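You operate a simulated robot arm through the tools that you are given. There is no shell and no other tool.

You are at the controls of a simulated robot arm. One attempt, no reset.

TASK
Reset the clamped pipe to 13 cm and soap the yellow sponge.
Fine: open the clamp, move the orange stop, push the pipe against it, clamp again; press the sponge on the white dish and put it back.

The check looks at the end state, three seconds after you hand in, the way a careful person would. Anything else that was tipped, shoved, dropped, spilled or broken makes it a failure.

THE ROBOT
A 7-joint arm with a two-finger parallel gripper, fixed in place. Base frame: the origin is on the floor under the middle of its stand, x ahead of it, y to its left, z up; the work surface is at about z = 800. Units: mm, rad, N and s.
With the tool pointing down near the work surface it reaches from about 360 to 780 mm from the base axis. Its first joint turns from -2.496 to 2.496 rad. Payload 3 kg.
The tool frame sits at the grasp point between the pads (the TCP): z along the fingers, y along the line on which they close. The tips reach 30 mm beyond it. The gripper opens to 110 mm. The fingers are 20 mm wide and 10 mm thick; the gripper's body (48 by 112 mm) begins 55 mm behind the TCP.
Orientation is told as [roll, pitch, yaw] about the base's x, y, z axes, in that order, counted from this pose: with the fingers straight down and closing along the base's y, the tool's x points along the base's -x, its y along +y and its z along -z.

THE INTERFACE
- The arm moves only by the tool step_arm. Its argument "rows" is a list of rows, each an object (a shift or turn left out is 0, a gripper value left out holds the last) with "xyz": the shift along the tool's x, y, z in units of 250 mm (1.0 is 250 mm), a list of three; "angular": the turn, a rotation vector about the tool's x, y, z in units of 180 degrees (1.0 is 180 degrees), a list of three; "grip": the opening, from 0 (shut) to 1 (fully open). In form: [{"xyz": [dx, dy, dz], "angular": [rx, ry, rz], "grip": grip}, ...]. A call has 1 to 20 rows; each row is the pose to reach, as a shift and turn from the pose commanded when the call began, along the tool's axes at that moment. A call with a number of a shift or a turn outside -1 to 1 is refused whole. Each row takes 0.2 s and may step no farther than 50 mm and 0.15 rad from the row before; otherwise, or with a gripper value out of range, the whole call is refused. Where a pose cannot be reached the arm comes as near as it can. A force on the tool above 40 N (or 10 N above the force at the start of the call, whichever is more), or a blocked arm, ends the call early, and 0.2 s more pass. The fingers move at their own pace (about 153 mm/s each) and stop on an object; they squeeze with about 33 N. The grip force told is the motor's: it shows also when the fingers shut on nothing. Time passes only in rows, and 0.2 s behind the last, so rows that repeat a pose let the fingers close. The reply holds the time, the measured pose of the TCP, the force on the tool along the base axes, the opening and the grip force, in the units named above and with some noise, with the torque about the TCP (base axes, N m) and any sound that the robot's microphone picked up.
- Cameras (640 x 400 px; columns grow to the right, rows downward): "scene" is fixed at [228.3, 650, 1549.1]; the picture's right is [-0.60, -0.80, 0.00], its down [-0.60, 0.45, -0.66] and it looks along [0.53, -0.39, -0.75] (base axes); focal length 325 px, centre (320, 200). "wrist" rides on the gripper at [72, 17, -103] in the tool frame; the picture's right is [-0.23, 0.97, 0.00], its down [-0.76, -0.18, -0.62] and it looks along [-0.61, -0.14, 0.78] (tool axes); focal length 222 px, centre (320, 200). There is no depth. A picture from a camera that has moved, and an enlarged one, comes with that camera's place and axes in the base frame and with its lens. The place of the scene camera against the robot may be out by one fixed shift of up to 25 mm in any direction.
- capture(camera): a new picture of that camera. The clock stands still meanwhile.
- raise_lower(by): moves the trunk up (or, below 0, down) by that many mm; the arm rides with it, the base frame stays. It gives what a move gives, with no picture.
- close_up(camera, box): a new picture of the part [left, top, right, bottom] of that camera's present view, enlarged. The clock stands still meanwhile.
- job_done(): hands the job in; it is judged then, once.

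Nothing tells you positions but the pictures and the camera data. Unless the task says otherwise, let go and move clear before handing in.

The tools are called after "Call:" as a command line: name --argument value ..., lists and objects as JSON in quotes. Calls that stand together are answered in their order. step_arm: Moves the arm, as the interface text tells. Its arguments: {"type":"object","properties":{"rows":{"type":"array","items":{"type":"object","properties":{"xyz":{"type":"array","items":{"type":"number"}},"angular":{"type":"array","items":{"type":"number"}},"grip":{"type":"number"}}}}},"required":["rows"]} The other tools are called the same way: raise_lower (by) moves the trunk up or down; capture (camera) takes a picture; close_up (camera, box) takes an enlarged picture of a part of a camera's view; job_done () hands the job in.

At the start:

```text
time: 0.0
tcp_pos: [458.5, -6.0, 1172.2]
ee_rot: [-0.002, 0.001, -0.002]
wrist_force: [0.7, 0.4, 0.6]
wrist_torque: [0.01, 0.03, 0.0]
gripper_width: 110.0
grasp_force: 0.2
trunk travel left (down, up): [-425.0, 65.0]
```

scene: 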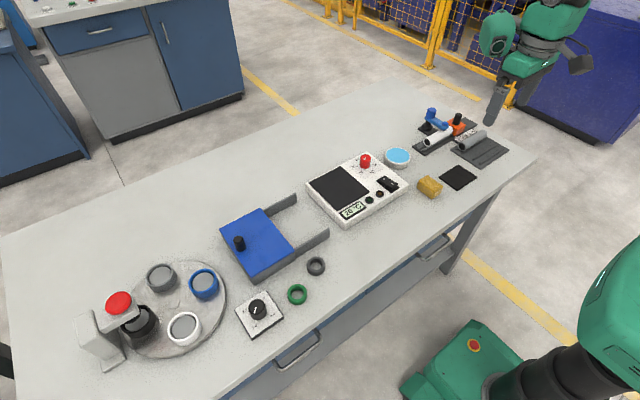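
wrist: 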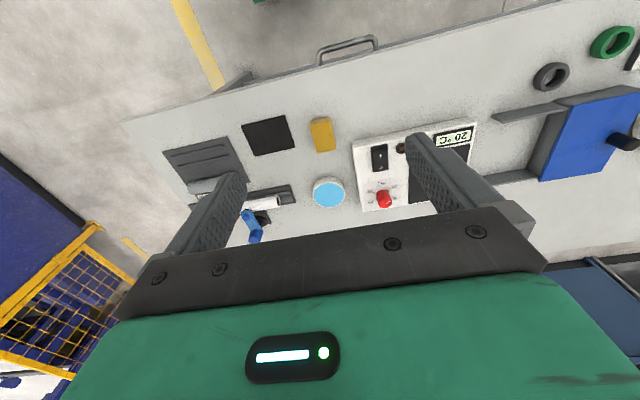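

I see a long bench with several devices; the pipe clamp fixture (blue lever, orange stop) is at the far right of the scene picture, with the yellow sponge and a blue-filled white dish near it. First I take enlarged pictures to understand them.

Call:
close_up --camera "scene" --box '[380, 80, 540, 200]'

Call:
close_up --camera "wrist" --box '[150, 90, 400, 260]'

Call:
close_up --camera "scene" --box '[410, 95, 500, 165]'

```text
3.33 times, centred on (460, 140) of scene
camera zoom: at [228.3, 650.0, 1549.1], right [-0.6, -0.8, 0.0], down [-0.6, 0.45, -0.66], along [0.53, -0.39, -0.75], focal length 1084 px, centre (-147, 400)
```

zoom: 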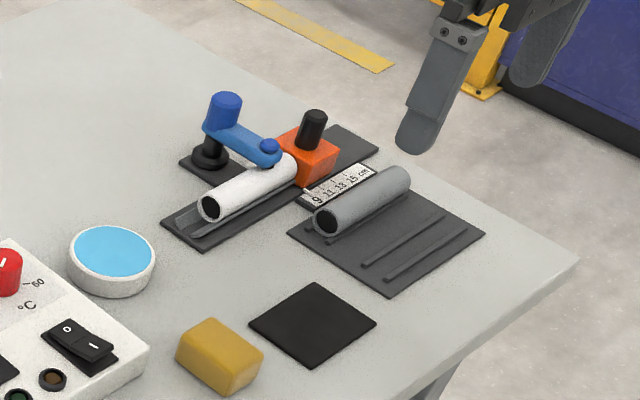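

```text
2.35 times, centred on (275, 175) of wrist
camera zoom: at [385.5, 11.0, 1274.2], right [0.23, 0.97, 0.0], down [0.76, -0.18, 0.62], along [0.61, -0.14, -0.78], focal length 523 px, centre (426, 259)
```

zoom: 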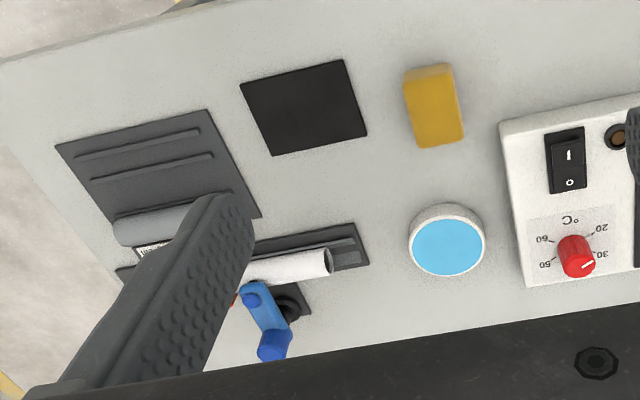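

```text
5.71 times, centred on (455, 130) of scene
camera zoom: at [228.3, 650.0, 1549.1], right [-0.6, -0.8, 0.0], down [-0.6, 0.45, -0.66], along [0.53, -0.39, -0.75], focal length 1858 px, centre (-451, 600)
```

zoom: 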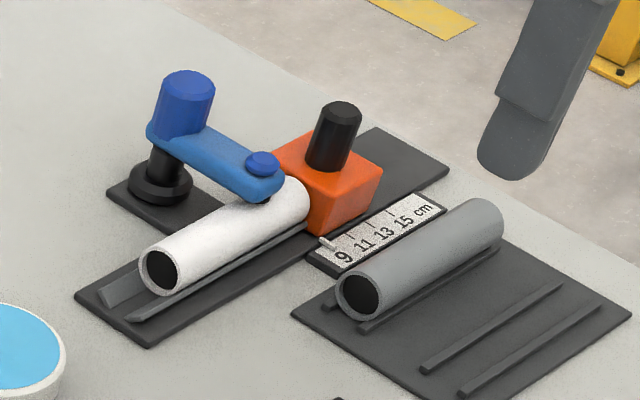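

The fixture lies around x≈720, y≈-140…-440, the clamp post is farther out (~x 785). I move the arm closer to get an accurate look with the wrist camera.

Call:
step_arm --rows '[{"xyz": [-0.09, -0.13, 0.05]}, {"xyz": [-0.18, -0.26, 0.1]}, {"xyz": [-0.27, -0.39, 0.15]}, {"xyz": [-0.36, -0.52, 0.2]}, {"xyz": [-0.45, -0.65, 0.25]}, {"xyz": [-0.52, -0.76, 0.3]}, {"xyz": [-0.52, -0.76, 0.3]}]'

Call:
capture --camera "wrist"

```text
time: 1.6
tcp_pos: [589.1, -199.4, 1097.7]
ee_rot: [0.002, 0.0, 0.0]
wrist_force: [-0.2, -0.4, 0.3]
wrist_torque: [0.01, 0.01, 0.0]
gripper_width: 109.9
grasp_force: 0.0
trunk travel left (down, up): [-425.0, 65.0]
```

```text
taken
camera wrist: at [516.5, -181.5, 1200.4], right [0.23, 0.97, 0.0], down [0.76, -0.18, 0.62], along [0.61, -0.14, -0.78], focal length 222 px, centre (320, 200)
```

wrist: 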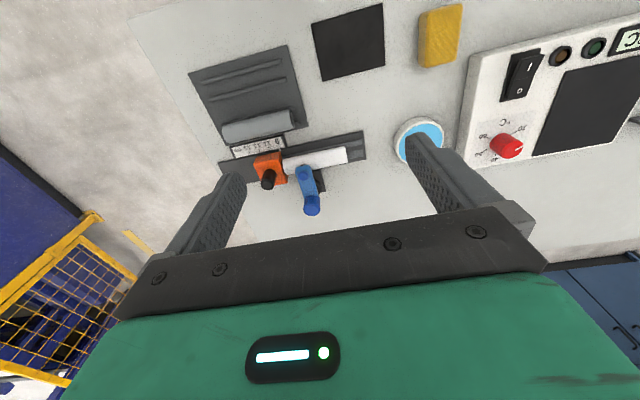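

Call:
close_up --camera "wrist" --box '[210, 100, 380, 225]'

Call:
close_up --camera "wrist" --box '[300, 0, 500, 170]'

Call:
close_up --camera "scene" --box '[400, 90, 500, 170]'

```text
3.20 times, centred on (295, 162) of wrist
camera zoom: at [516.5, -181.5, 1200.4], right [0.23, 0.97, 0.0], down [0.76, -0.18, 0.62], along [0.61, -0.14, -0.78], focal length 711 px, centre (400, 320)
```

zoom: 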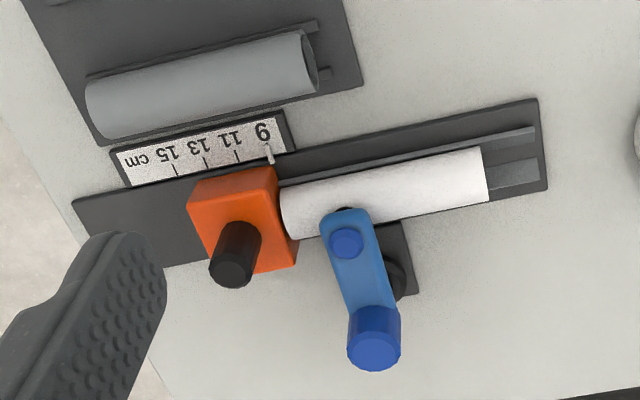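

```text
2.35 times, centred on (400, 85) of wrist
camera zoom: at [516.5, -181.5, 1200.4], right [0.23, 0.97, 0.0], down [0.76, -0.18, 0.62], along [0.61, -0.14, -0.78], focal length 523 px, centre (132, 471)
```

zoom: 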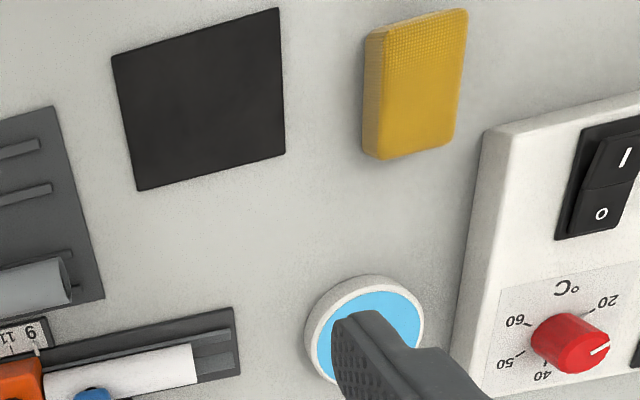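

```text
5.00 times, centred on (450, 130) of scene
camera zoom: at [228.3, 650.0, 1549.1], right [-0.6, -0.8, 0.0], down [-0.6, 0.45, -0.66], along [0.53, -0.39, -0.75], focal length 1626 px, centre (-330, 550)
```

zoom: 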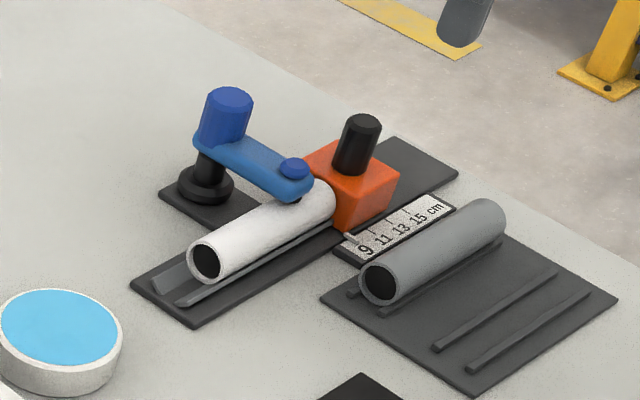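

The blue clamp lever runs from a black post (~x 790, y -260) to over the pipe; the orange stop's pointer is at 9. I go nearer and lower to see how the lever is hinged.

Call:
step_arm --rows '[{"xyz": [-0.09, -0.03, 0.13]}, {"xyz": [-0.18, -0.06, 0.26]}, {"xyz": [-0.27, -0.09, 0.39]}, {"xyz": [-0.364, -0.12, 0.52]}, {"xyz": [-0.364, -0.12, 0.548]}, {"xyz": [-0.364, -0.12, 0.548]}]'

Call:
capture --camera "wrist"

Call:
close_up --camera "wrist" --box '[220, 100, 400, 240]'

```text
time: 3.0
tcp_pos: [680.6, -225.9, 961.1]
ee_rot: [-0.002, 0.001, 0.0]
wrist_force: [-0.8, 0.4, -0.3]
wrist_torque: [0.02, -0.01, 0.03]
gripper_width: 110.0
grasp_force: 0.0
trunk travel left (down, up): [-425.0, 65.0]
```

```text
taken
camera wrist: at [607.8, -208.8, 1063.6], right [0.23, 0.97, 0.0], down [0.76, -0.18, 0.62], along [0.61, -0.14, -0.78], focal length 222 px, centre (320, 200)
```

wrist: 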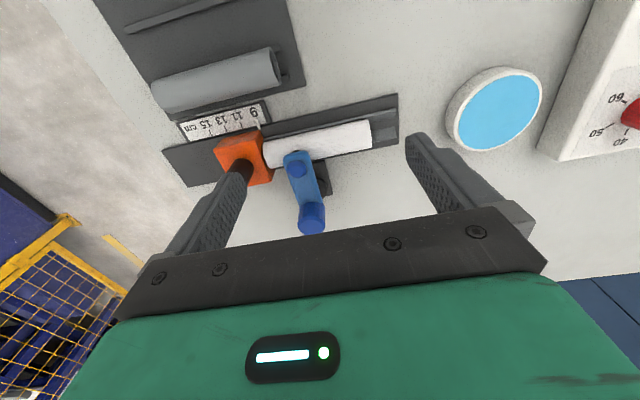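

```text
2.86 times, centred on (310, 170) of wrist
camera zoom: at [607.8, -208.8, 1063.6], right [0.23, 0.97, 0.0], down [0.76, -0.18, 0.62], along [0.61, -0.14, -0.78], focal length 635 px, centre (349, 286)
```

zoom: 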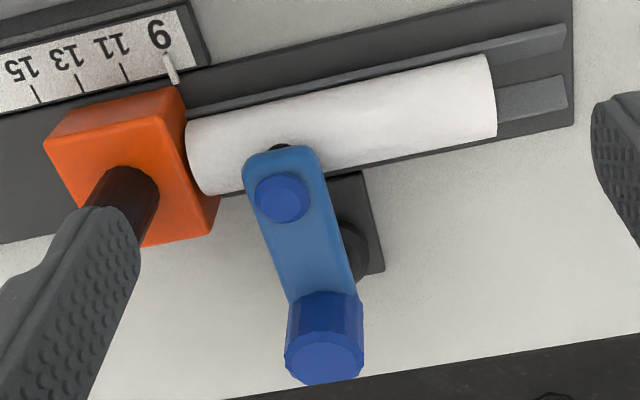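

The lever's handle stands over the post at about (789, -260, 878). I turn the wrist to view it in profile from the +y side.

Call:
step_arm --rows '[{"xyz": [-0.02, 0.03, 0], "angular": [0, 0, 0.045]}, {"xyz": [-0.04, 0.06, 0], "angular": [0, 0, 0.09]}, {"xyz": [-0.06, 0.09, 0], "angular": [0, 0, 0.135]}, {"xyz": [-0.08, 0.12, 0], "angular": [0, 0, 0.18]}, {"xyz": [-0.1, 0.15, 0], "angular": [0, 0, 0.225]}, {"xyz": [-0.12, 0.18, 0], "angular": [0, 0, 0.27]}, {"xyz": [-0.14, 0.21, 0], "angular": [0, 0, 0.315]}, {"xyz": [-0.16, 0.24, 0], "angular": [0, 0, 0.36]}, {"xyz": [-0.18, 0.27, 0], "angular": [0, 0, 0.405]}, {"xyz": [-0.2, 0.304, 0], "angular": [0, 0, 0.45]}, {"xyz": [-0.22, 0.304, 0], "angular": [0, 0, 0.49]}, {"xyz": [-0.22, 0.304, 0], "angular": [0, 0, 0.49]}]'

Call:
capture --camera "wrist"

```text
time: 5.6
tcp_pos: [734.1, -150.5, 959.4]
ee_rot: [-0.002, 0.0, -1.542]
wrist_force: [0.8, 0.1, 0.3]
wrist_torque: [0.03, 0.03, 0.03]
gripper_width: 109.9
grasp_force: 0.2
trunk travel left (down, up): [-425.0, 65.0]
```

```text
taken
camera wrist: at [749.4, -77.2, 1061.9], right [0.98, -0.2, 0.0], down [-0.15, -0.77, 0.62], along [-0.13, -0.61, -0.78], focal length 222 px, centre (320, 200)
```

wrist: 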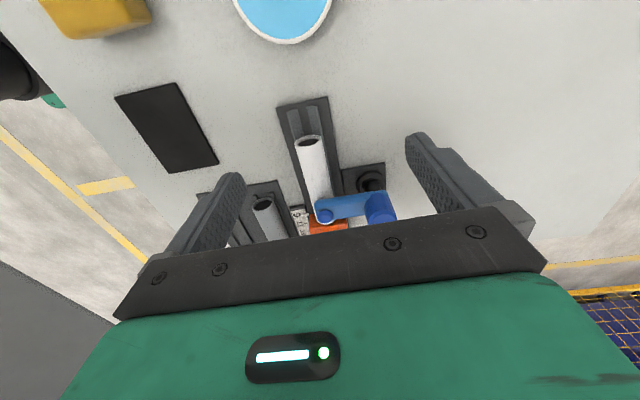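

Call:
close_up --camera "wrist" --box '[240, 80, 420, 240]'

Call:
close_up --camera "wrist" --box '[290, 150, 410, 240]'

```text
2.50 times, centred on (330, 160) of wrist
camera zoom: at [749.4, -77.2, 1061.9], right [0.98, -0.2, 0.0], down [-0.15, -0.77, 0.62], along [-0.13, -0.61, -0.78], focal length 555 px, centre (295, 300)
```

zoom: 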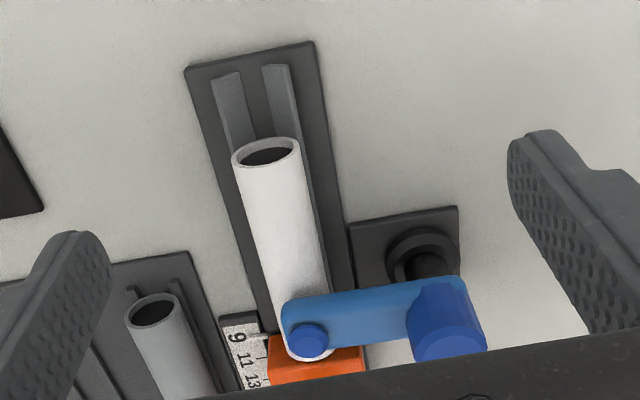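

```text
4.44 times, centred on (350, 195) of wrist
camera zoom: at [749.4, -77.2, 1061.9], right [0.98, -0.2, 0.0], down [-0.15, -0.77, 0.62], along [-0.13, -0.61, -0.78], focal length 987 px, centre (187, 222)
```

zoom: 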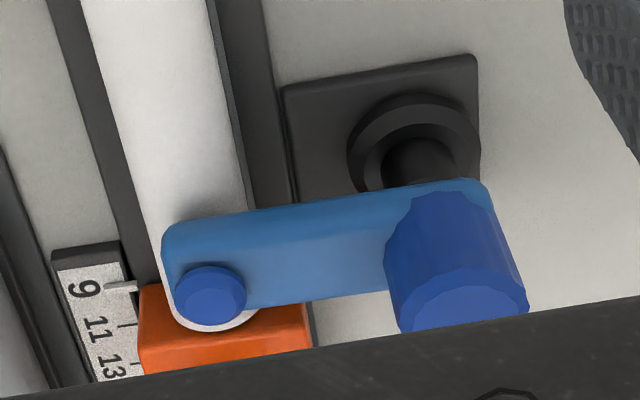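

The lever looks like a bar on a vertical post with an upright handle. I tilt the wrist for a near-horizontal side view to see whether it hinges up or swings.

Call:
step_arm --rows '[{"xyz": [0.04, 0, 0.04], "angular": [0, -0.044, 0]}, {"xyz": [0.08, 0, 0.1], "angular": [0, -0.088, 0]}, {"xyz": [0.12, 0, 0.16], "angular": [0, -0.132, 0]}, {"xyz": [0.16, 0, 0.22], "angular": [0, -0.176, 0]}, {"xyz": [0.2, 0, 0.28], "angular": [0, -0.22, 0]}, {"xyz": [0.2, 0, 0.32], "angular": [0, -0.222, 0]}, {"xyz": [0.2, 0, 0.32], "angular": [0, -0.222, 0]}]'

Call:
capture --camera "wrist"

```text
time: 7.2
tcp_pos: [735.1, -99.7, 879.1]
ee_rot: [-0.001, -0.698, -1.54]
wrist_force: [-0.1, -0.7, 0.3]
wrist_torque: [-0.01, -0.01, -0.01]
gripper_width: 109.8
grasp_force: 0.0
trunk travel left (down, up): [-425.0, 65.0]
```

```text
taken
camera wrist: at [746.3, 23.0, 911.4], right [0.98, -0.14, 0.15], down [-0.17, -0.19, 0.97], along [-0.11, -0.97, -0.21], focal length 222 px, centre (320, 200)
```

wrist: 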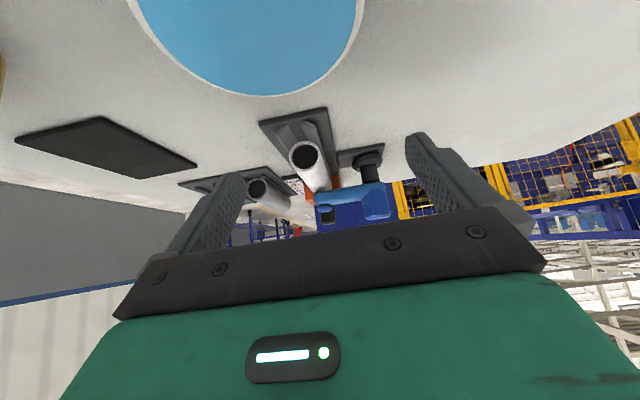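

Call:
close_up --camera "wrist" --box '[280, 130, 420, 240]'

Call:
close_up --camera "scene" --box '[400, 90, 500, 170]'

```text
3.64 times, centred on (350, 185) of wrist
camera zoom: at [746.3, 23.0, 911.4], right [0.98, -0.14, 0.15], down [-0.17, -0.19, 0.97], along [-0.11, -0.97, -0.21], focal length 808 px, centre (211, 254)
```

zoom: 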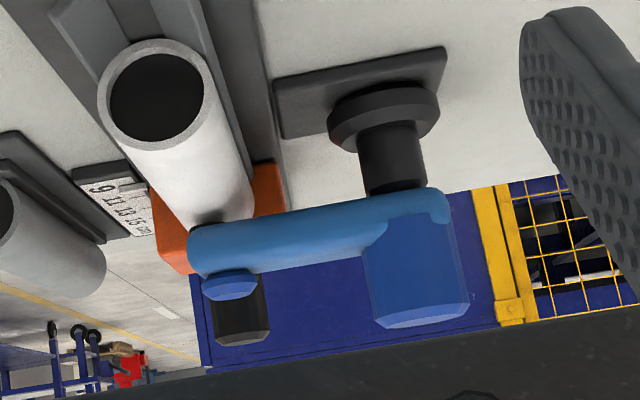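

```text
5.00 times, centred on (450, 130) of scene
camera zoom: at [228.3, 650.0, 1549.1], right [-0.6, -0.8, 0.0], down [-0.6, 0.45, -0.66], along [0.53, -0.39, -0.75], focal length 1626 px, centre (-330, 550)
```

zoom: 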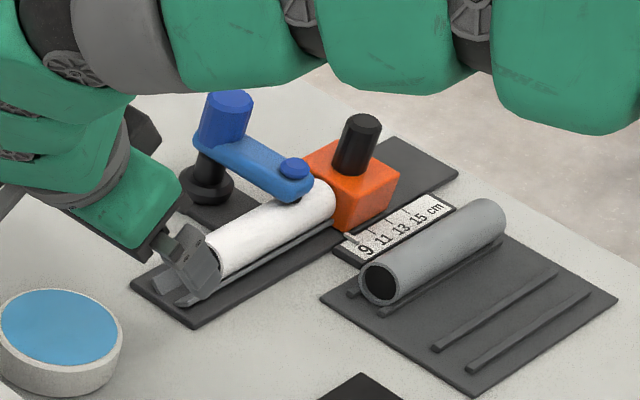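

The lever is a flat bar (z≈840–852) on a vertical post with a knob (top z≈884), likely a swing lever; the pipe is ~28 mm across at x≈718, its near end at y≈-163. I bring the wrist back upright, then study the bar end before touching it.

Call:
step_arm --rows '[{"xyz": [-0.04, 0, -0.05], "angular": [0, 0.044, 0]}, {"xyz": [-0.08, 0, -0.1], "angular": [0, 0.088, 0]}, {"xyz": [-0.12, 0, -0.15], "angular": [0, 0.132, 0]}, {"xyz": [-0.16, 0, -0.2], "angular": [0, 0.176, 0]}, {"xyz": [-0.206, 0, -0.245], "angular": [0, 0.222, 0]}, {"xyz": [-0.206, 0, -0.245], "angular": [0, 0.222, 0]}]'

Call:
step_arm --rows '[{"xyz": [-0.03, -0.02, 0], "angular": [0, 0, -0.045]}, {"xyz": [-0.06, -0.04, 0], "angular": [0, 0, -0.09]}, {"xyz": [-0.09, -0.06, 0], "angular": [0, 0, -0.135]}, {"xyz": [-0.12, -0.07, 0], "angular": [0, 0, -0.18]}, {"xyz": [-0.16, -0.08, 0], "angular": [0, 0, -0.225]}, {"xyz": [-0.2, -0.08, 0], "angular": [0, 0, -0.27]}, {"xyz": [-0.25, -0.08, 0], "angular": [0, 0, -0.315]}, {"xyz": [-0.3, -0.08, 0], "angular": [0, 0, -0.36]}, {"xyz": [-0.36, -0.08, 0], "angular": [0, 0, -0.405]}, {"xyz": [-0.42, -0.08, 0], "angular": [0, 0, -0.45]}, {"xyz": [-0.48, -0.08, 0], "angular": [0, 0, -0.49]}, {"xyz": [-0.48, -0.08, 0], "angular": [0, 0, -0.49]}]'

Call:
capture --camera "wrist"

```text
time: 8.6
tcp_pos: [733.3, -101.2, 958.7]
ee_rot: [0.0, 0.002, -1.538]
wrist_force: [-0.2, -0.6, 0.2]
wrist_torque: [-0.02, 0.03, -0.01]
gripper_width: 109.9
grasp_force: 0.1
trunk travel left (down, up): [-425.0, 65.0]
```

```text
time: 11.2
tcp_pos: [716.4, -220.1, 960.3]
ee_rot: [-0.001, 0.001, 0.001]
wrist_force: [0.2, -0.8, -0.1]
wrist_torque: [-0.04, 0.0, 0.01]
gripper_width: 110.1
grasp_force: 0.1
trunk travel left (down, up): [-425.0, 65.0]
```

```text
taken
camera wrist: at [643.4, -203.3, 1062.1], right [0.23, 0.97, 0.0], down [0.76, -0.18, 0.62], along [0.61, -0.14, -0.78], focal length 222 px, centre (320, 200)
```

wrist: 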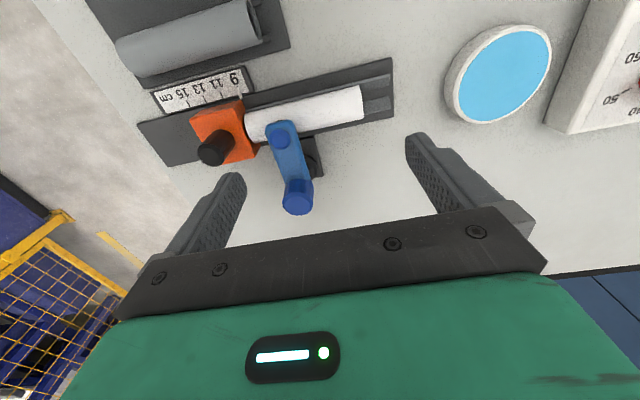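

Call:
close_up --camera "wrist" --box '[130, 60, 410, 235]'

Call:
close_up --camera "wrist" --box '[140, 60, 270, 170]'

Call:
close_up --camera "wrist" --box '[230, 100, 350, 220]'

```text
2.29 times, centred on (270, 148) of wrist
camera zoom: at [643.4, -203.3, 1062.1], right [0.23, 0.97, 0.0], down [0.76, -0.18, 0.62], along [0.61, -0.14, -0.78], focal length 508 px, centre (434, 320)
```

zoom: 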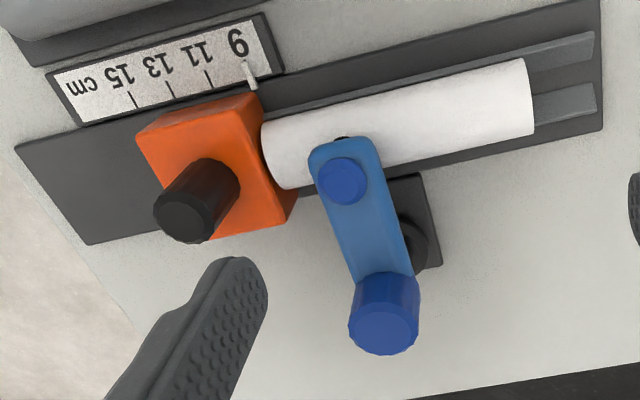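

```text
3.64 times, centred on (205, 115) of wrist
camera zoom: at [643.4, -203.3, 1062.1], right [0.23, 0.97, 0.0], down [0.76, -0.18, 0.62], along [0.61, -0.14, -0.78], focal length 808 px, centre (738, 509)
```

zoom: 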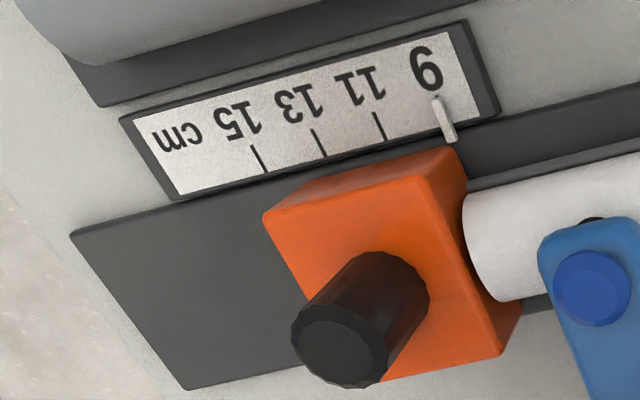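

```text
3.33 times, centred on (290, 160) of wrist
camera zoom: at [643.4, -203.3, 1062.1], right [0.23, 0.97, 0.0], down [0.76, -0.18, 0.62], along [0.61, -0.14, -0.78], focal length 740 px, centre (420, 333)
```

zoom: 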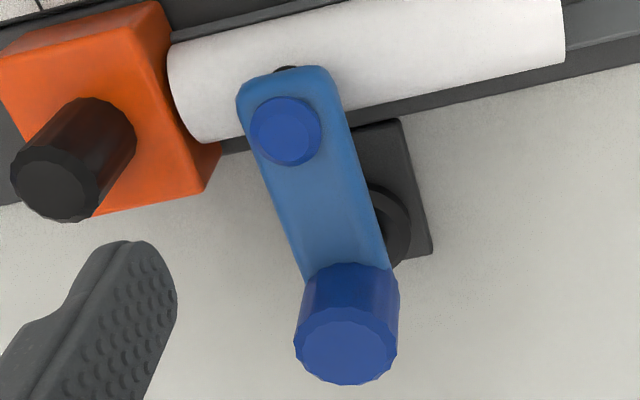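

The bar's bolt end is at about (722, -261), 28 mm wide; the stop's block spans y -347…-300 with a handle at (716, -325, top 875); pointer reads 9, 13 tick at y≈-339. I straddle the bar end with the open fingers and check how the lever moves.

Call:
step_arm --rows '[{"xyz": [-0.022, -0.082, 0], "grip": 0.45}, {"xyz": [-0.022, -0.164, 0.02], "grip": 0.45}, {"xyz": [-0.022, -0.164, 0.1], "grip": 0.45}, {"xyz": [-0.022, -0.164, 0.2], "grip": 0.45}, {"xyz": [-0.022, -0.164, 0.26], "grip": 0.45}, {"xyz": [-0.022, -0.164, 0.28], "grip": 0.45}, {"xyz": [-0.022, -0.164, 0.28], "grip": 0.45}]'

Call:
capture --camera "wrist"

Call:
close_up --camera "scene" --box '[400, 90, 500, 170]'

```text
time: 12.8
tcp_pos: [722.2, -263.4, 890.1]
ee_rot: [0.001, 0.001, 0.001]
wrist_force: [0.1, 0.7, -0.4]
wrist_torque: [-0.02, -0.02, 0.0]
gripper_width: 49.5
grasp_force: 0.0
trunk travel left (down, up): [-425.0, 65.0]
```

```text
taken
camera wrist: at [650.2, -244.9, 993.0], right [0.23, 0.97, 0.0], down [0.76, -0.18, 0.62], along [0.61, -0.14, -0.78], focal length 222 px, centre (320, 200)
```

wrist: 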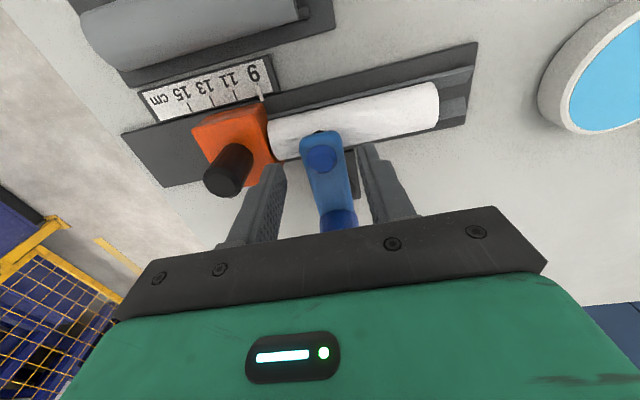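

```text
5.00 times, centred on (450, 130) of scene
camera zoom: at [228.3, 650.0, 1549.1], right [-0.6, -0.8, 0.0], down [-0.6, 0.45, -0.66], along [0.53, -0.39, -0.75], focal length 1626 px, centre (-330, 550)
```

zoom: 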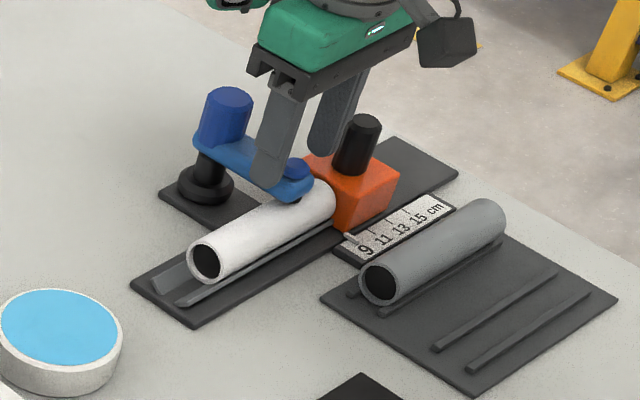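

Fingers straddle the bar nicely. I go down so the tips overlap the bar's side (tips at ~843, above the pipe) and narrow the fingers almost to the bar.

Call:
step_arm --rows '[{"xyz": [0, 0.004, 0.02]}, {"xyz": [0, 0.008, 0.04]}, {"xyz": [0, 0.008, 0.06]}, {"xyz": [0, 0.008, 0.064], "grip": 0.36}, {"xyz": [0, 0.008, 0.064], "grip": 0.3}, {"xyz": [0, 0.008, 0.064], "grip": 0.3}]'

Call:
close_up --camera "wrist" --box '[180, 70, 480, 250]'

```text
time: 14.2
tcp_pos: [722.4, -260.0, 874.5]
ee_rot: [0.001, 0.0, 0.0]
wrist_force: [-0.1, 0.2, 0.0]
wrist_torque: [0.01, -0.01, 0.0]
gripper_width: 32.8
grasp_force: 0.1
trunk travel left (down, up): [-425.0, 65.0]
```

```text
2.13 times, centred on (330, 160) of wrist
camera zoom: at [650.1, -242.4, 976.9], right [0.23, 0.97, 0.0], down [0.76, -0.18, 0.62], along [0.61, -0.14, -0.78], focal length 474 px, centre (299, 285)
```

zoom: 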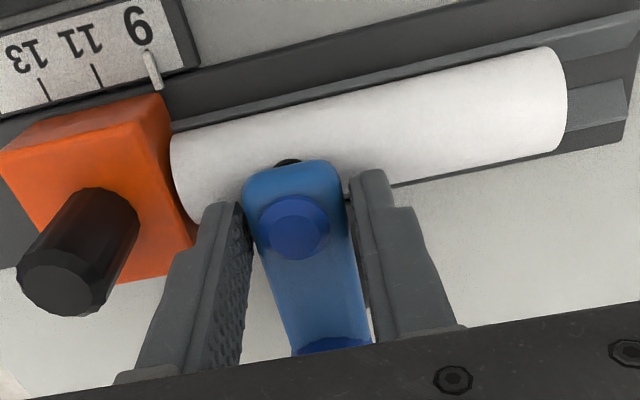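

The fingers flank the bar. Now a gentle push toward +y in small steps to see if the lever swings.

Call:
step_arm --rows '[{"xyz": [0, 0.008, 0]}, {"xyz": [0, 0.016, 0]}, {"xyz": [0, 0.024, 0]}, {"xyz": [0, 0.032, 0]}]'

Call:
close_up --camera "wrist" --box '[180, 70, 480, 250]'

```text
time: 15.2
tcp_pos: [722.4, -254.1, 874.6]
ee_rot: [0.001, 0.002, -0.001]
wrist_force: [4.1, -17.2, -1.3]
wrist_torque: [-0.16, -0.2, 0.24]
gripper_width: 41.4
grasp_force: 8.3
trunk travel left (down, up): [-425.0, 65.0]
```

```text
2.13 times, centred on (330, 160) of wrist
camera zoom: at [649.3, -236.6, 976.5], right [0.23, 0.97, 0.0], down [0.76, -0.18, 0.62], along [0.61, -0.14, -0.78], focal length 474 px, centre (299, 285)
```

zoom: 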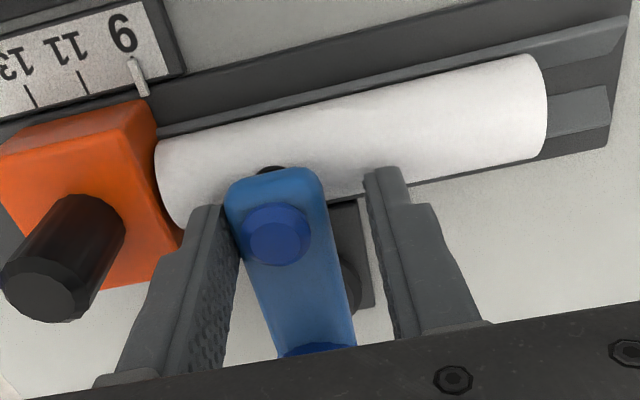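

The bar resisted a 17 N sideways push at +y and the fingers just spread. I recentre, grip the bar and try lifting it gently.

Call:
step_arm --rows '[{"xyz": [0, -0.016, 0], "grip": 0.3}, {"xyz": [0, -0.032, 0], "grip": 0.3}, {"xyz": [0, -0.032, 0], "grip": 0.2}, {"xyz": [0, -0.032, 0], "grip": 0.1}, {"xyz": [0, -0.032, 0], "grip": 0.0}]'

Call:
step_arm --rows '[{"xyz": [0, 0, -0.008], "grip": 0.0}, {"xyz": [0, 0, -0.016], "grip": 0.0}, {"xyz": [0, 0, -0.024], "grip": 0.0}]'

Call:
close_up --camera "wrist" --box '[180, 70, 480, 250]'

```text
time: 16.4
tcp_pos: [722.2, -260.1, 873.3]
ee_rot: [0.001, 0.002, 0.001]
wrist_force: [-1.2, 1.1, -3.4]
wrist_torque: [0.15, -0.46, 0.04]
gripper_width: 29.7
grasp_force: 45.4
trunk travel left (down, up): [-425.0, 65.0]
```

```text
time: 17.2
tcp_pos: [721.5, -260.6, 876.1]
ee_rot: [0.002, 0.008, 0.0]
wrist_force: [-3.5, 1.3, -38.7]
wrist_torque: [-0.08, 0.17, 0.05]
gripper_width: 29.6
grasp_force: 44.5
trunk travel left (down, up): [-425.0, 65.0]
```

```text
2.13 times, centred on (330, 160) of wrist
camera zoom: at [650.1, -243.0, 979.7], right [0.23, 0.97, 0.0], down [0.77, -0.18, 0.62], along [0.6, -0.14, -0.79], focal length 474 px, centre (299, 285)
```

zoom: 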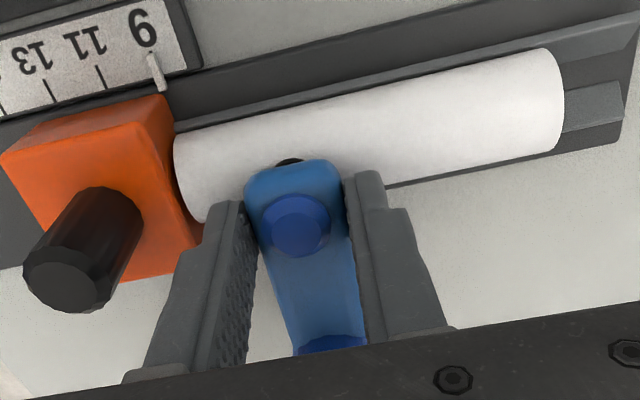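

Lifting is blocked at 39 N, so it's not a lift lever. I lower back and push sideways with the bar gripped firmly.

Call:
step_arm --rows '[{"xyz": [0, 0, 0.012], "grip": 0.0}, {"xyz": [0, 0, 0.024], "grip": 0.0}, {"xyz": [0, 0.004, 0.024], "grip": 0.0}, {"xyz": [0, 0.008, 0.024], "angular": [0, 0, 0.005], "grip": 0.0}, {"xyz": [0, 0.012, 0.024], "angular": [0, 0, 0.01], "grip": 0.0}, {"xyz": [0, 0.016, 0.024], "angular": [0, 0, 0.015], "grip": 0.0}]'

Call:
close_up --camera "wrist" --box '[180, 70, 480, 250]'

```text
time: 18.6
tcp_pos: [722.9, -260.7, 876.4]
ee_rot: [-0.004, -0.007, -0.05]
wrist_force: [5.5, -23.6, 25.0]
wrist_torque: [-0.31, 0.12, 1.37]
gripper_width: 30.4
grasp_force: 45.5
trunk travel left (down, up): [-425.0, 65.0]
```

```text
2.13 times, centred on (330, 160) of wrist
camera zoom: at [649.9, -238.5, 978.8], right [0.28, 0.96, 0.0], down [0.75, -0.21, 0.63], along [0.6, -0.17, -0.78], focal length 474 px, centre (299, 285)
```

zoom: 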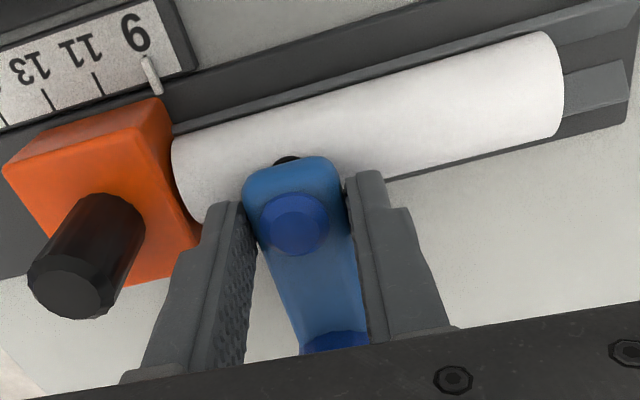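

The bar still holds at ~24 N sideways. I release, relieve the strain and compare the pictures to see whether the lift moved anything.

Call:
step_arm --rows '[{"xyz": [0, -0.016, 0], "angular": [0, 0, -0.015], "grip": 0.0}, {"xyz": [0, -0.016, 0], "angular": [0, 0, -0.015], "grip": 0.25}, {"xyz": [0, -0.016, 0], "angular": [0, 0, -0.015], "grip": 0.4}, {"xyz": [0, -0.016, 0], "angular": [0, 0, -0.015], "grip": 0.4}, {"xyz": [0, -0.016, -0.08], "angular": [0, 0, -0.015], "grip": 0.4}]'

Call:
close_up --camera "wrist" --box '[180, 70, 480, 250]'

Call:
close_up --camera "scene" --box '[400, 90, 500, 170]'

```text
time: 19.8
tcp_pos: [722.0, -260.4, 892.9]
ee_rot: [0.0, -0.001, 0.0]
wrist_force: [0.2, 0.1, 0.1]
wrist_torque: [0.02, 0.01, -0.04]
gripper_width: 44.1
grasp_force: 0.0
trunk travel left (down, up): [-425.0, 65.0]
```

```text
2.13 times, centred on (330, 160) of wrist
camera zoom: at [648.6, -243.4, 996.1], right [0.23, 0.97, 0.0], down [0.76, -0.18, 0.62], along [0.61, -0.14, -0.78], focal length 474 px, centre (299, 285)
```

zoom: 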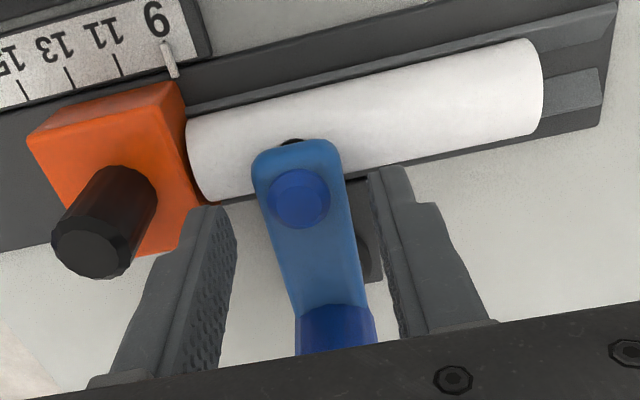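

```text
5.00 times, centred on (450, 130) of scene
camera zoom: at [228.3, 650.0, 1549.1], right [-0.6, -0.8, 0.0], down [-0.6, 0.45, -0.66], along [0.53, -0.39, -0.75], focal length 1626 px, centre (-330, 550)
```

zoom: 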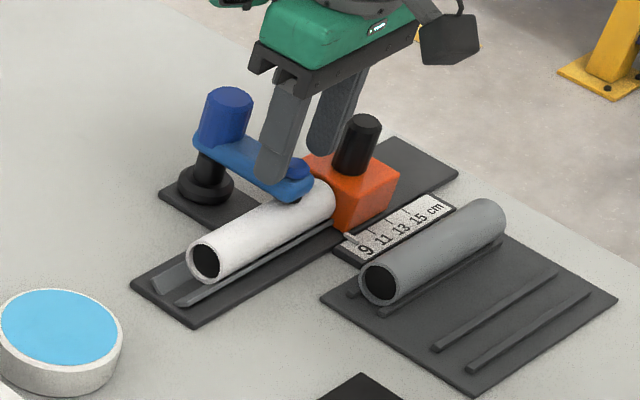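

Nothing moved. Next test is the opposite direction: grip the bar again and push toward -y with the yaw following.

Call:
step_arm --rows '[{"xyz": [0, 0, 0.04], "grip": 0.4}, {"xyz": [0, 0, 0.074], "grip": 0.4}, {"xyz": [0, 0, 0.074], "grip": 0.2}, {"xyz": [0, 0, 0.074], "grip": 0.0}, {"xyz": [0, 0, 0.074], "grip": 0.0}]'

Call:
step_arm --rows '[{"xyz": [0, -0.004, 0], "angular": [0, 0, -0.005], "grip": 0.0}, {"xyz": [0, -0.008, 0], "angular": [0, 0, -0.01], "grip": 0.0}, {"xyz": [0, -0.012, 0], "angular": [0, 0, -0.015], "grip": 0.0}, {"xyz": [0, -0.016, 0], "angular": [0, 0, -0.02], "grip": 0.0}, {"xyz": [0, -0.02, 0], "angular": [0, 0, -0.025], "grip": 0.0}]'

Call:
close_up --camera "wrist" --box '[180, 70, 480, 250]'

```text
time: 21.0
tcp_pos: [721.4, -260.7, 874.1]
ee_rot: [0.0, 0.0, 0.0]
wrist_force: [-4.8, 1.5, -0.2]
wrist_torque: [0.08, 0.55, 0.19]
gripper_width: 29.9
grasp_force: 45.3
trunk travel left (down, up): [-425.0, 65.0]
```

```text
time: 22.2
tcp_pos: [722.3, -266.3, 873.7]
ee_rot: [-0.001, 0.002, 0.079]
wrist_force: [-12.3, 4.5, -16.4]
wrist_torque: [-0.05, -0.63, 0.27]
gripper_width: 29.7
grasp_force: 45.2
trunk travel left (down, up): [-425.0, 65.0]
```

```text
2.13 times, centred on (330, 160) of wrist
camera zoom: at [647.9, -253.6, 976.9], right [0.15, 0.99, 0.0], down [0.78, -0.12, 0.62], along [0.61, -0.09, -0.78], focal length 474 px, centre (299, 285)
```

zoom: 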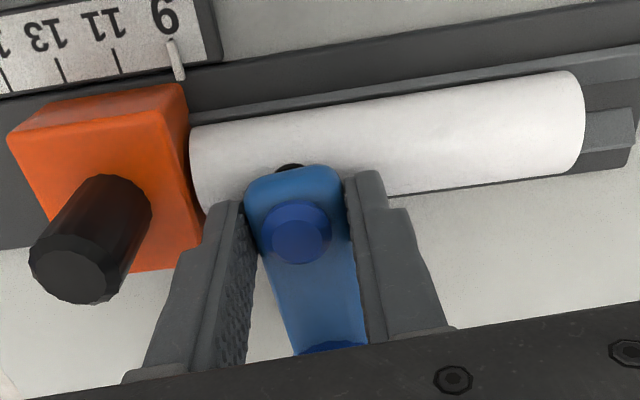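

The lever swings freely toward -y (vertical axis at about (784, -260)). I loosen the grip slightly and follow the arc to about 0.5 rad.

Call:
step_arm --rows '[{"xyz": [0, 0, 0], "grip": 0.31}, {"xyz": [-0.003, -0.028, 0], "angular": [0, 0, -0.0387], "grip": 0.31}, {"xyz": [-0.0076, -0.0524, 0], "angular": [0, 0, -0.0705], "grip": 0.31}, {"xyz": [-0.014, -0.076, 0], "angular": [0, 0, -0.1023], "grip": 0.31}, {"xyz": [-0.0231, -0.0993, 0], "angular": [0, 0, -0.1341], "grip": 0.31}, {"xyz": [-0.0231, -0.0993, 0], "angular": [0, 0, -0.1341], "grip": 0.31}]'

Call:
close_up --camera "wrist" --box '[180, 70, 480, 250]'

Call:
close_up --camera "scene" --box '[400, 90, 500, 170]'

```text
time: 23.6
tcp_pos: [730.5, -288.7, 874.5]
ee_rot: [0.001, 0.003, 0.501]
wrist_force: [0.0, -0.2, 0.8]
wrist_torque: [0.02, 0.01, 0.01]
gripper_width: 34.2
grasp_force: 0.3
trunk travel left (down, up): [-425.0, 65.0]
```

```text
2.13 times, centred on (330, 160) of wrist
camera zoom: at [658.0, -309.3, 978.0], right [-0.27, 0.96, 0.0], down [0.75, 0.21, 0.62], along [0.6, 0.17, -0.78], focal length 474 px, centre (299, 285)
```

zoom: 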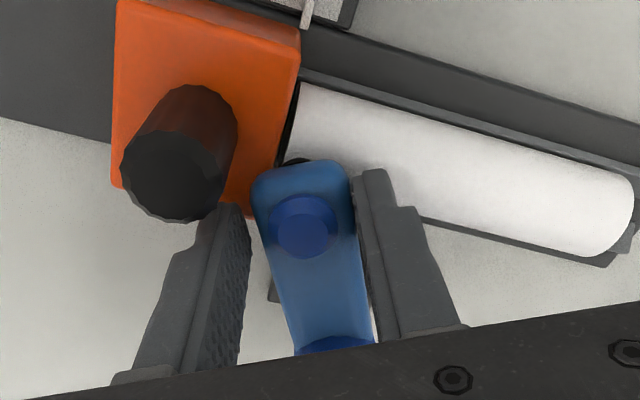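

```text
5.00 times, centred on (450, 130) of scene
camera zoom: at [228.3, 650.0, 1549.1], right [-0.6, -0.8, 0.0], down [-0.6, 0.45, -0.66], along [0.53, -0.39, -0.75], focal length 1626 px, centre (-330, 550)
```

zoom: 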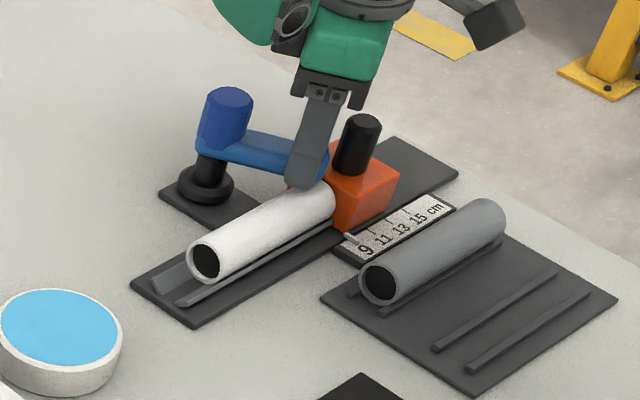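

The lever follows. I continue the arc to about 0.8 rad, slightly closer to the axis to stay clear of the stop's handle.

Call:
step_arm --rows '[{"xyz": [-0.0077, -0.0177, 0], "angular": [0, 0, -0.0239]}, {"xyz": [-0.0154, -0.0353, 0], "angular": [0, 0, -0.0477]}, {"xyz": [-0.0194, -0.0523, 0], "angular": [0, 0, -0.0716]}, {"xyz": [-0.0233, -0.0692, 0], "angular": [0, 0, -0.0955]}, {"xyz": [-0.0233, -0.0692, 0], "angular": [0, 0, -0.0955]}]'

Call:
close_up --camera "wrist" --box '[180, 70, 480, 250]'

```text
time: 24.8
tcp_pos: [739.5, -300.8, 874.5]
ee_rot: [0.001, 0.001, 0.8]
wrist_force: [-0.5, -0.5, -0.3]
wrist_torque: [0.01, 0.03, -0.02]
gripper_width: 34.1
grasp_force: 0.0
out of reach, approached as far as the arm can: row 4, 5
trunk travel left (down, up): [-425.0, 65.0]
```

```text
2.13 times, centred on (330, 160) of wrist
camera zoom: at [676.8, -340.5, 977.9], right [-0.54, 0.84, 0.0], down [0.66, 0.42, 0.62], along [0.52, 0.34, -0.78], focal length 474 px, centre (299, 285)
```

zoom: 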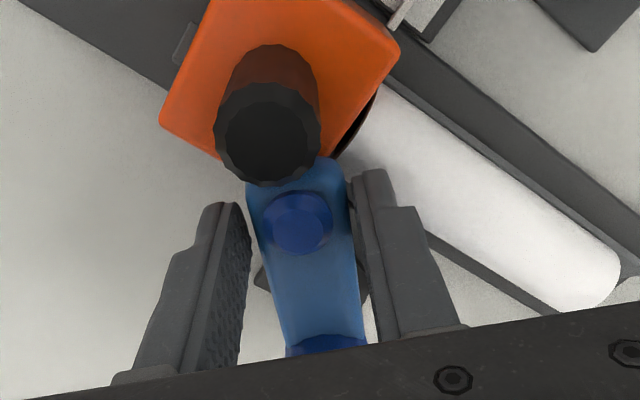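

The arm is at its reach limit here (~798 mm) with the lever at ~46°. I'll back up, then test whether lowering the trunk extends the reach.

Call:
step_arm --rows '[{"xyz": [0, 0, 0], "grip": 0.4}, {"xyz": [0, 0, -0.05], "grip": 0.4}, {"xyz": [0.03, 0.01, -0.2], "grip": 0.4}, {"xyz": [0.06, 0.03, -0.36], "grip": 0.4}, {"xyz": [0.1, 0.05, -0.52], "grip": 0.4}, {"xyz": [0.1, 0.05, -0.6], "grip": 0.4}, {"xyz": [0.1, 0.05, -0.6], "grip": 0.4}]'

Call:
close_up --camera "scene" --box '[400, 90, 500, 170]'

Call:
capture --camera "scene"

```text
time: 26.4
tcp_pos: [714.3, -310.2, 1026.1]
ee_rot: [0.0, 0.001, 0.8]
wrist_force: [-0.6, -0.1, 0.3]
wrist_torque: [-0.01, 0.03, -0.02]
gripper_width: 44.0
grasp_force: 0.2
trunk travel left (down, up): [-425.0, 65.0]
```

```text
5.00 times, centred on (450, 130) of scene
camera zoom: at [228.3, 650.0, 1549.1], right [-0.6, -0.8, 0.0], down [-0.6, 0.45, -0.66], along [0.53, -0.39, -0.75], focal length 1626 px, centre (-330, 550)
```

zoom: 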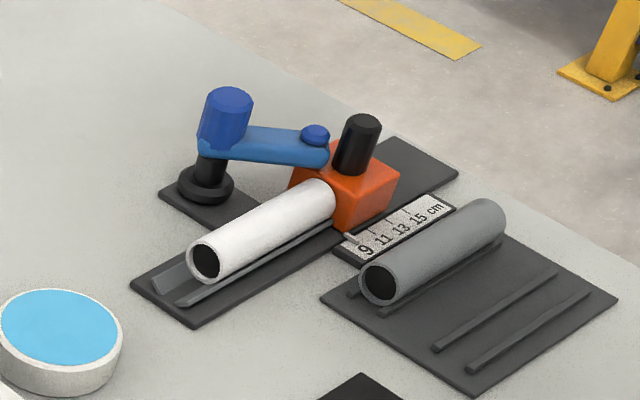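

```text
taken
```

scene: 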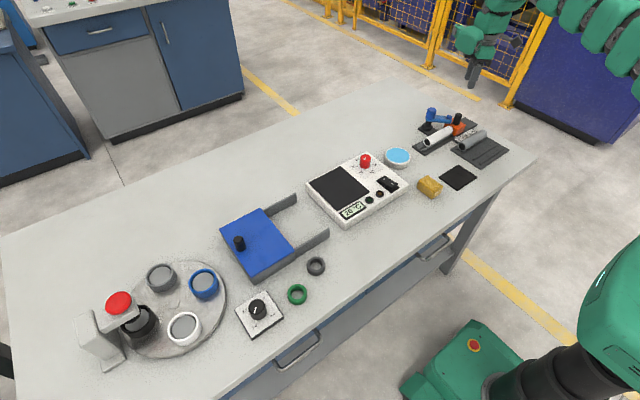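

The lever stays where I left it. Now I lower the trunk by 80 mm (tips stay ~35 mm above the stop handle).

Call:
raise_lower --by -80

```text
time: 27.6
tcp_pos: [713.5, -311.4, 945.7]
ee_rot: [0.001, 0.001, 0.8]
wrist_force: [0.1, 0.1, 0.1]
wrist_torque: [0.03, -0.01, 0.01]
gripper_width: 43.8
grasp_force: 0.0
trunk travel left (down, up): [-345.0, 145.0]
```

Call:
step_arm --rows '[{"xyz": [-0.04, -0.043, 0.015]}, {"xyz": [-0.08, -0.086, 0.03]}, {"xyz": [-0.12, -0.129, 0.04]}, {"xyz": [-0.167, -0.172, 0.04]}, {"xyz": [-0.167, -0.172, 0.04]}]'

```text
time: 28.8
tcp_pos: [736.9, -305.8, 935.0]
ee_rot: [-0.001, -0.001, 0.797]
wrist_force: [-0.2, 0.4, 0.3]
wrist_torque: [-0.01, 0.0, 0.03]
gripper_width: 44.1
grasp_force: 0.2
out of reach, approached as far as the arm can: row 2, 3, 4, 5
trunk travel left (down, up): [-345.0, 145.0]
```

Reach is still ~798 mm straight down, so tilting is the way to reach farther. I'll close the fingers, turn to yaw 0 above the fixture, then tilt slightly outward and push the lever open farther from its base-facing side.

Call:
step_arm --rows '[{"xyz": [-0.01, 0.02, -0.02], "angular": [0, 0, 0.04], "grip": 0.2}, {"xyz": [-0.02, 0.04, -0.02], "angular": [0, 0, 0.08], "grip": 0.0}, {"xyz": [-0.03, 0.06, -0.02], "angular": [0, 0, 0.12], "grip": 0.0}, {"xyz": [-0.04, 0.08, -0.02], "angular": [0, 0, 0.16], "grip": 0.0}, {"xyz": [-0.05, 0.1, -0.02], "angular": [0, 0, 0.2], "grip": 0.0}, {"xyz": [-0.067, 0.126, -0.02], "angular": [0, 0, 0.2546], "grip": 0.0}, {"xyz": [-0.067, 0.126, -0.02], "angular": [0, 0, 0.2546], "grip": 0.0}]'

```text
refused: row 6 steps farther than a row can; nothing moved
```

Call:
step_arm --rows '[{"xyz": [-0.01, 0.02, -0.02], "angular": [0, 0, 0.045], "grip": 0.2}, {"xyz": [-0.02, 0.04, -0.02], "angular": [0, 0, 0.09], "grip": 0.0}, {"xyz": [-0.03, 0.06, -0.02], "angular": [0, 0, 0.132], "grip": 0.0}, {"xyz": [-0.04, 0.08, -0.02], "angular": [0, 0, 0.174], "grip": 0.0}, {"xyz": [-0.05, 0.1, -0.02], "angular": [0, 0, 0.215], "grip": 0.0}, {"xyz": [-0.067, 0.126, -0.02], "angular": [0, 0, 0.2546], "grip": 0.0}, {"xyz": [-0.067, 0.126, -0.02], "angular": [0, 0, 0.2546], "grip": 0.0}]'

```text
time: 30.4
tcp_pos: [727.7, -271.0, 939.9]
ee_rot: [0.0, 0.0, -0.002]
wrist_force: [0.0, -0.4, 0.3]
wrist_torque: [-0.01, -0.01, 0.01]
gripper_width: 0.0
grasp_force: 33.1
trunk travel left (down, up): [-345.0, 145.0]
```

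Call:
step_arm --rows '[{"xyz": [0, 0, 0.03], "angular": [0, -0.04, 0], "grip": 0}, {"xyz": [0, 0, 0.06], "angular": [0, -0.0796, 0], "grip": 0}, {"xyz": [0, 0, 0.12], "angular": [0, -0.0796, 0], "grip": 0}, {"xyz": [0, 0, 0.18], "angular": [0, -0.0796, 0], "grip": 0}, {"xyz": [0, 0, 0.23], "angular": [0, -0.0796, 0], "grip": 0}, {"xyz": [0, 0, 0.264], "angular": [0, -0.0796, 0], "grip": 0}, {"xyz": [0, 0, 0.264], "angular": [0, -0.0796, 0], "grip": 0}]'

Call:
close_up --camera "wrist" --box '[180, 70, 480, 250]'

Call:
close_up --camera "scene" --box '[400, 90, 500, 170]'

```text
time: 31.7
tcp_pos: [730.6, -274.8, 886.7]
ee_rot: [-0.008, -0.264, -0.002]
wrist_force: [-8.2, -6.4, 15.8]
wrist_torque: [-0.29, 0.01, -0.2]
gripper_width: 0.1
grasp_force: 32.4
trunk travel left (down, up): [-345.0, 145.0]
stopped in row 6: the force on the tool passed its limit at 48 N (the readings are from after the stop); the commanded pose is now the measured one
```

```text
2.13 times, centred on (330, 160) of wrist
camera zoom: at [633.0, -256.4, 967.1], right [0.22, 0.97, 0.05], down [0.57, -0.17, 0.8], along [0.79, -0.15, -0.59], focal length 474 px, centre (299, 285)
```

zoom: 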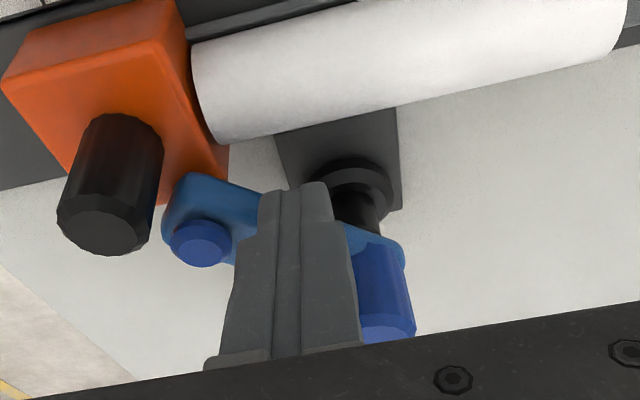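

```text
5.00 times, centred on (450, 130) of scene
camera zoom: at [228.3, 650.0, 1549.1], right [-0.6, -0.8, 0.0], down [-0.6, 0.45, -0.66], along [0.53, -0.39, -0.75], focal length 1626 px, centre (-330, 550)
```

zoom: 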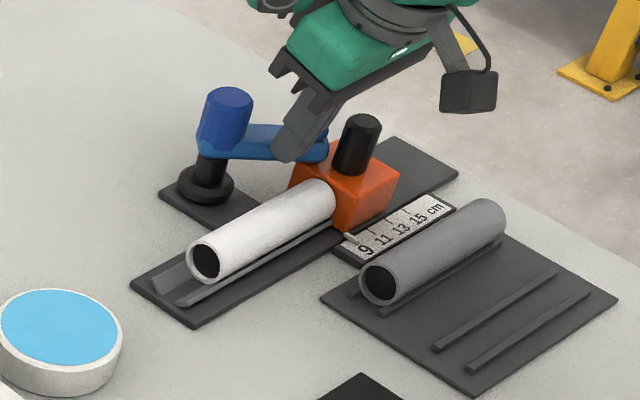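

The fist landed on the bar's edge (bar top is ~858). I back off up and toward the base, then go down beside the bar.

Call:
step_arm --rows '[{"xyz": [-0.0156, 0, -0.058], "grip": 0}, {"xyz": [0.0385, 0.048, -0.0725], "grip": 0}, {"xyz": [0.0385, 0.048, -0.0725], "grip": 0}, {"xyz": [0.05, 0.048, -0.02], "grip": 0}, {"xyz": [0.064, 0.048, 0.023], "grip": 0}, {"xyz": [0.064, 0.048, 0.023], "grip": 0}]'

Call:
close_up --camera "wrist" --box '[180, 70, 480, 250]'

```text
time: 33.1
tcp_pos: [717.4, -259.4, 874.4]
ee_rot: [-0.005, -0.259, -0.001]
wrist_force: [-0.9, 0.2, 0.0]
wrist_torque: [0.02, -0.02, -0.03]
gripper_width: 0.0
grasp_force: 33.2
trunk travel left (down, up): [-345.0, 145.0]
```

```text
2.13 times, centred on (330, 160) of wrist
camera zoom: at [619.8, -241.8, 954.9], right [0.22, 0.97, 0.05], down [0.57, -0.17, 0.8], along [0.79, -0.15, -0.6], focal length 474 px, centre (299, 285)
```

zoom: 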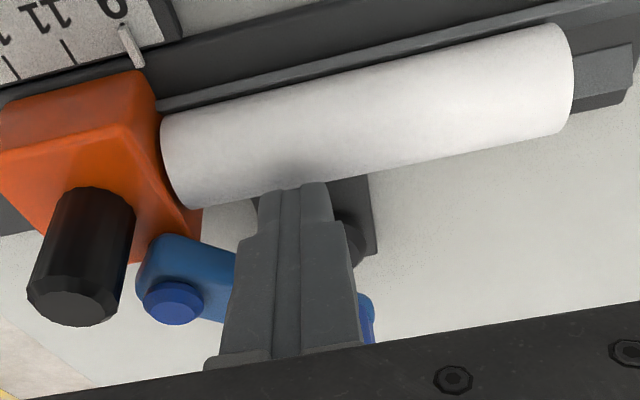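

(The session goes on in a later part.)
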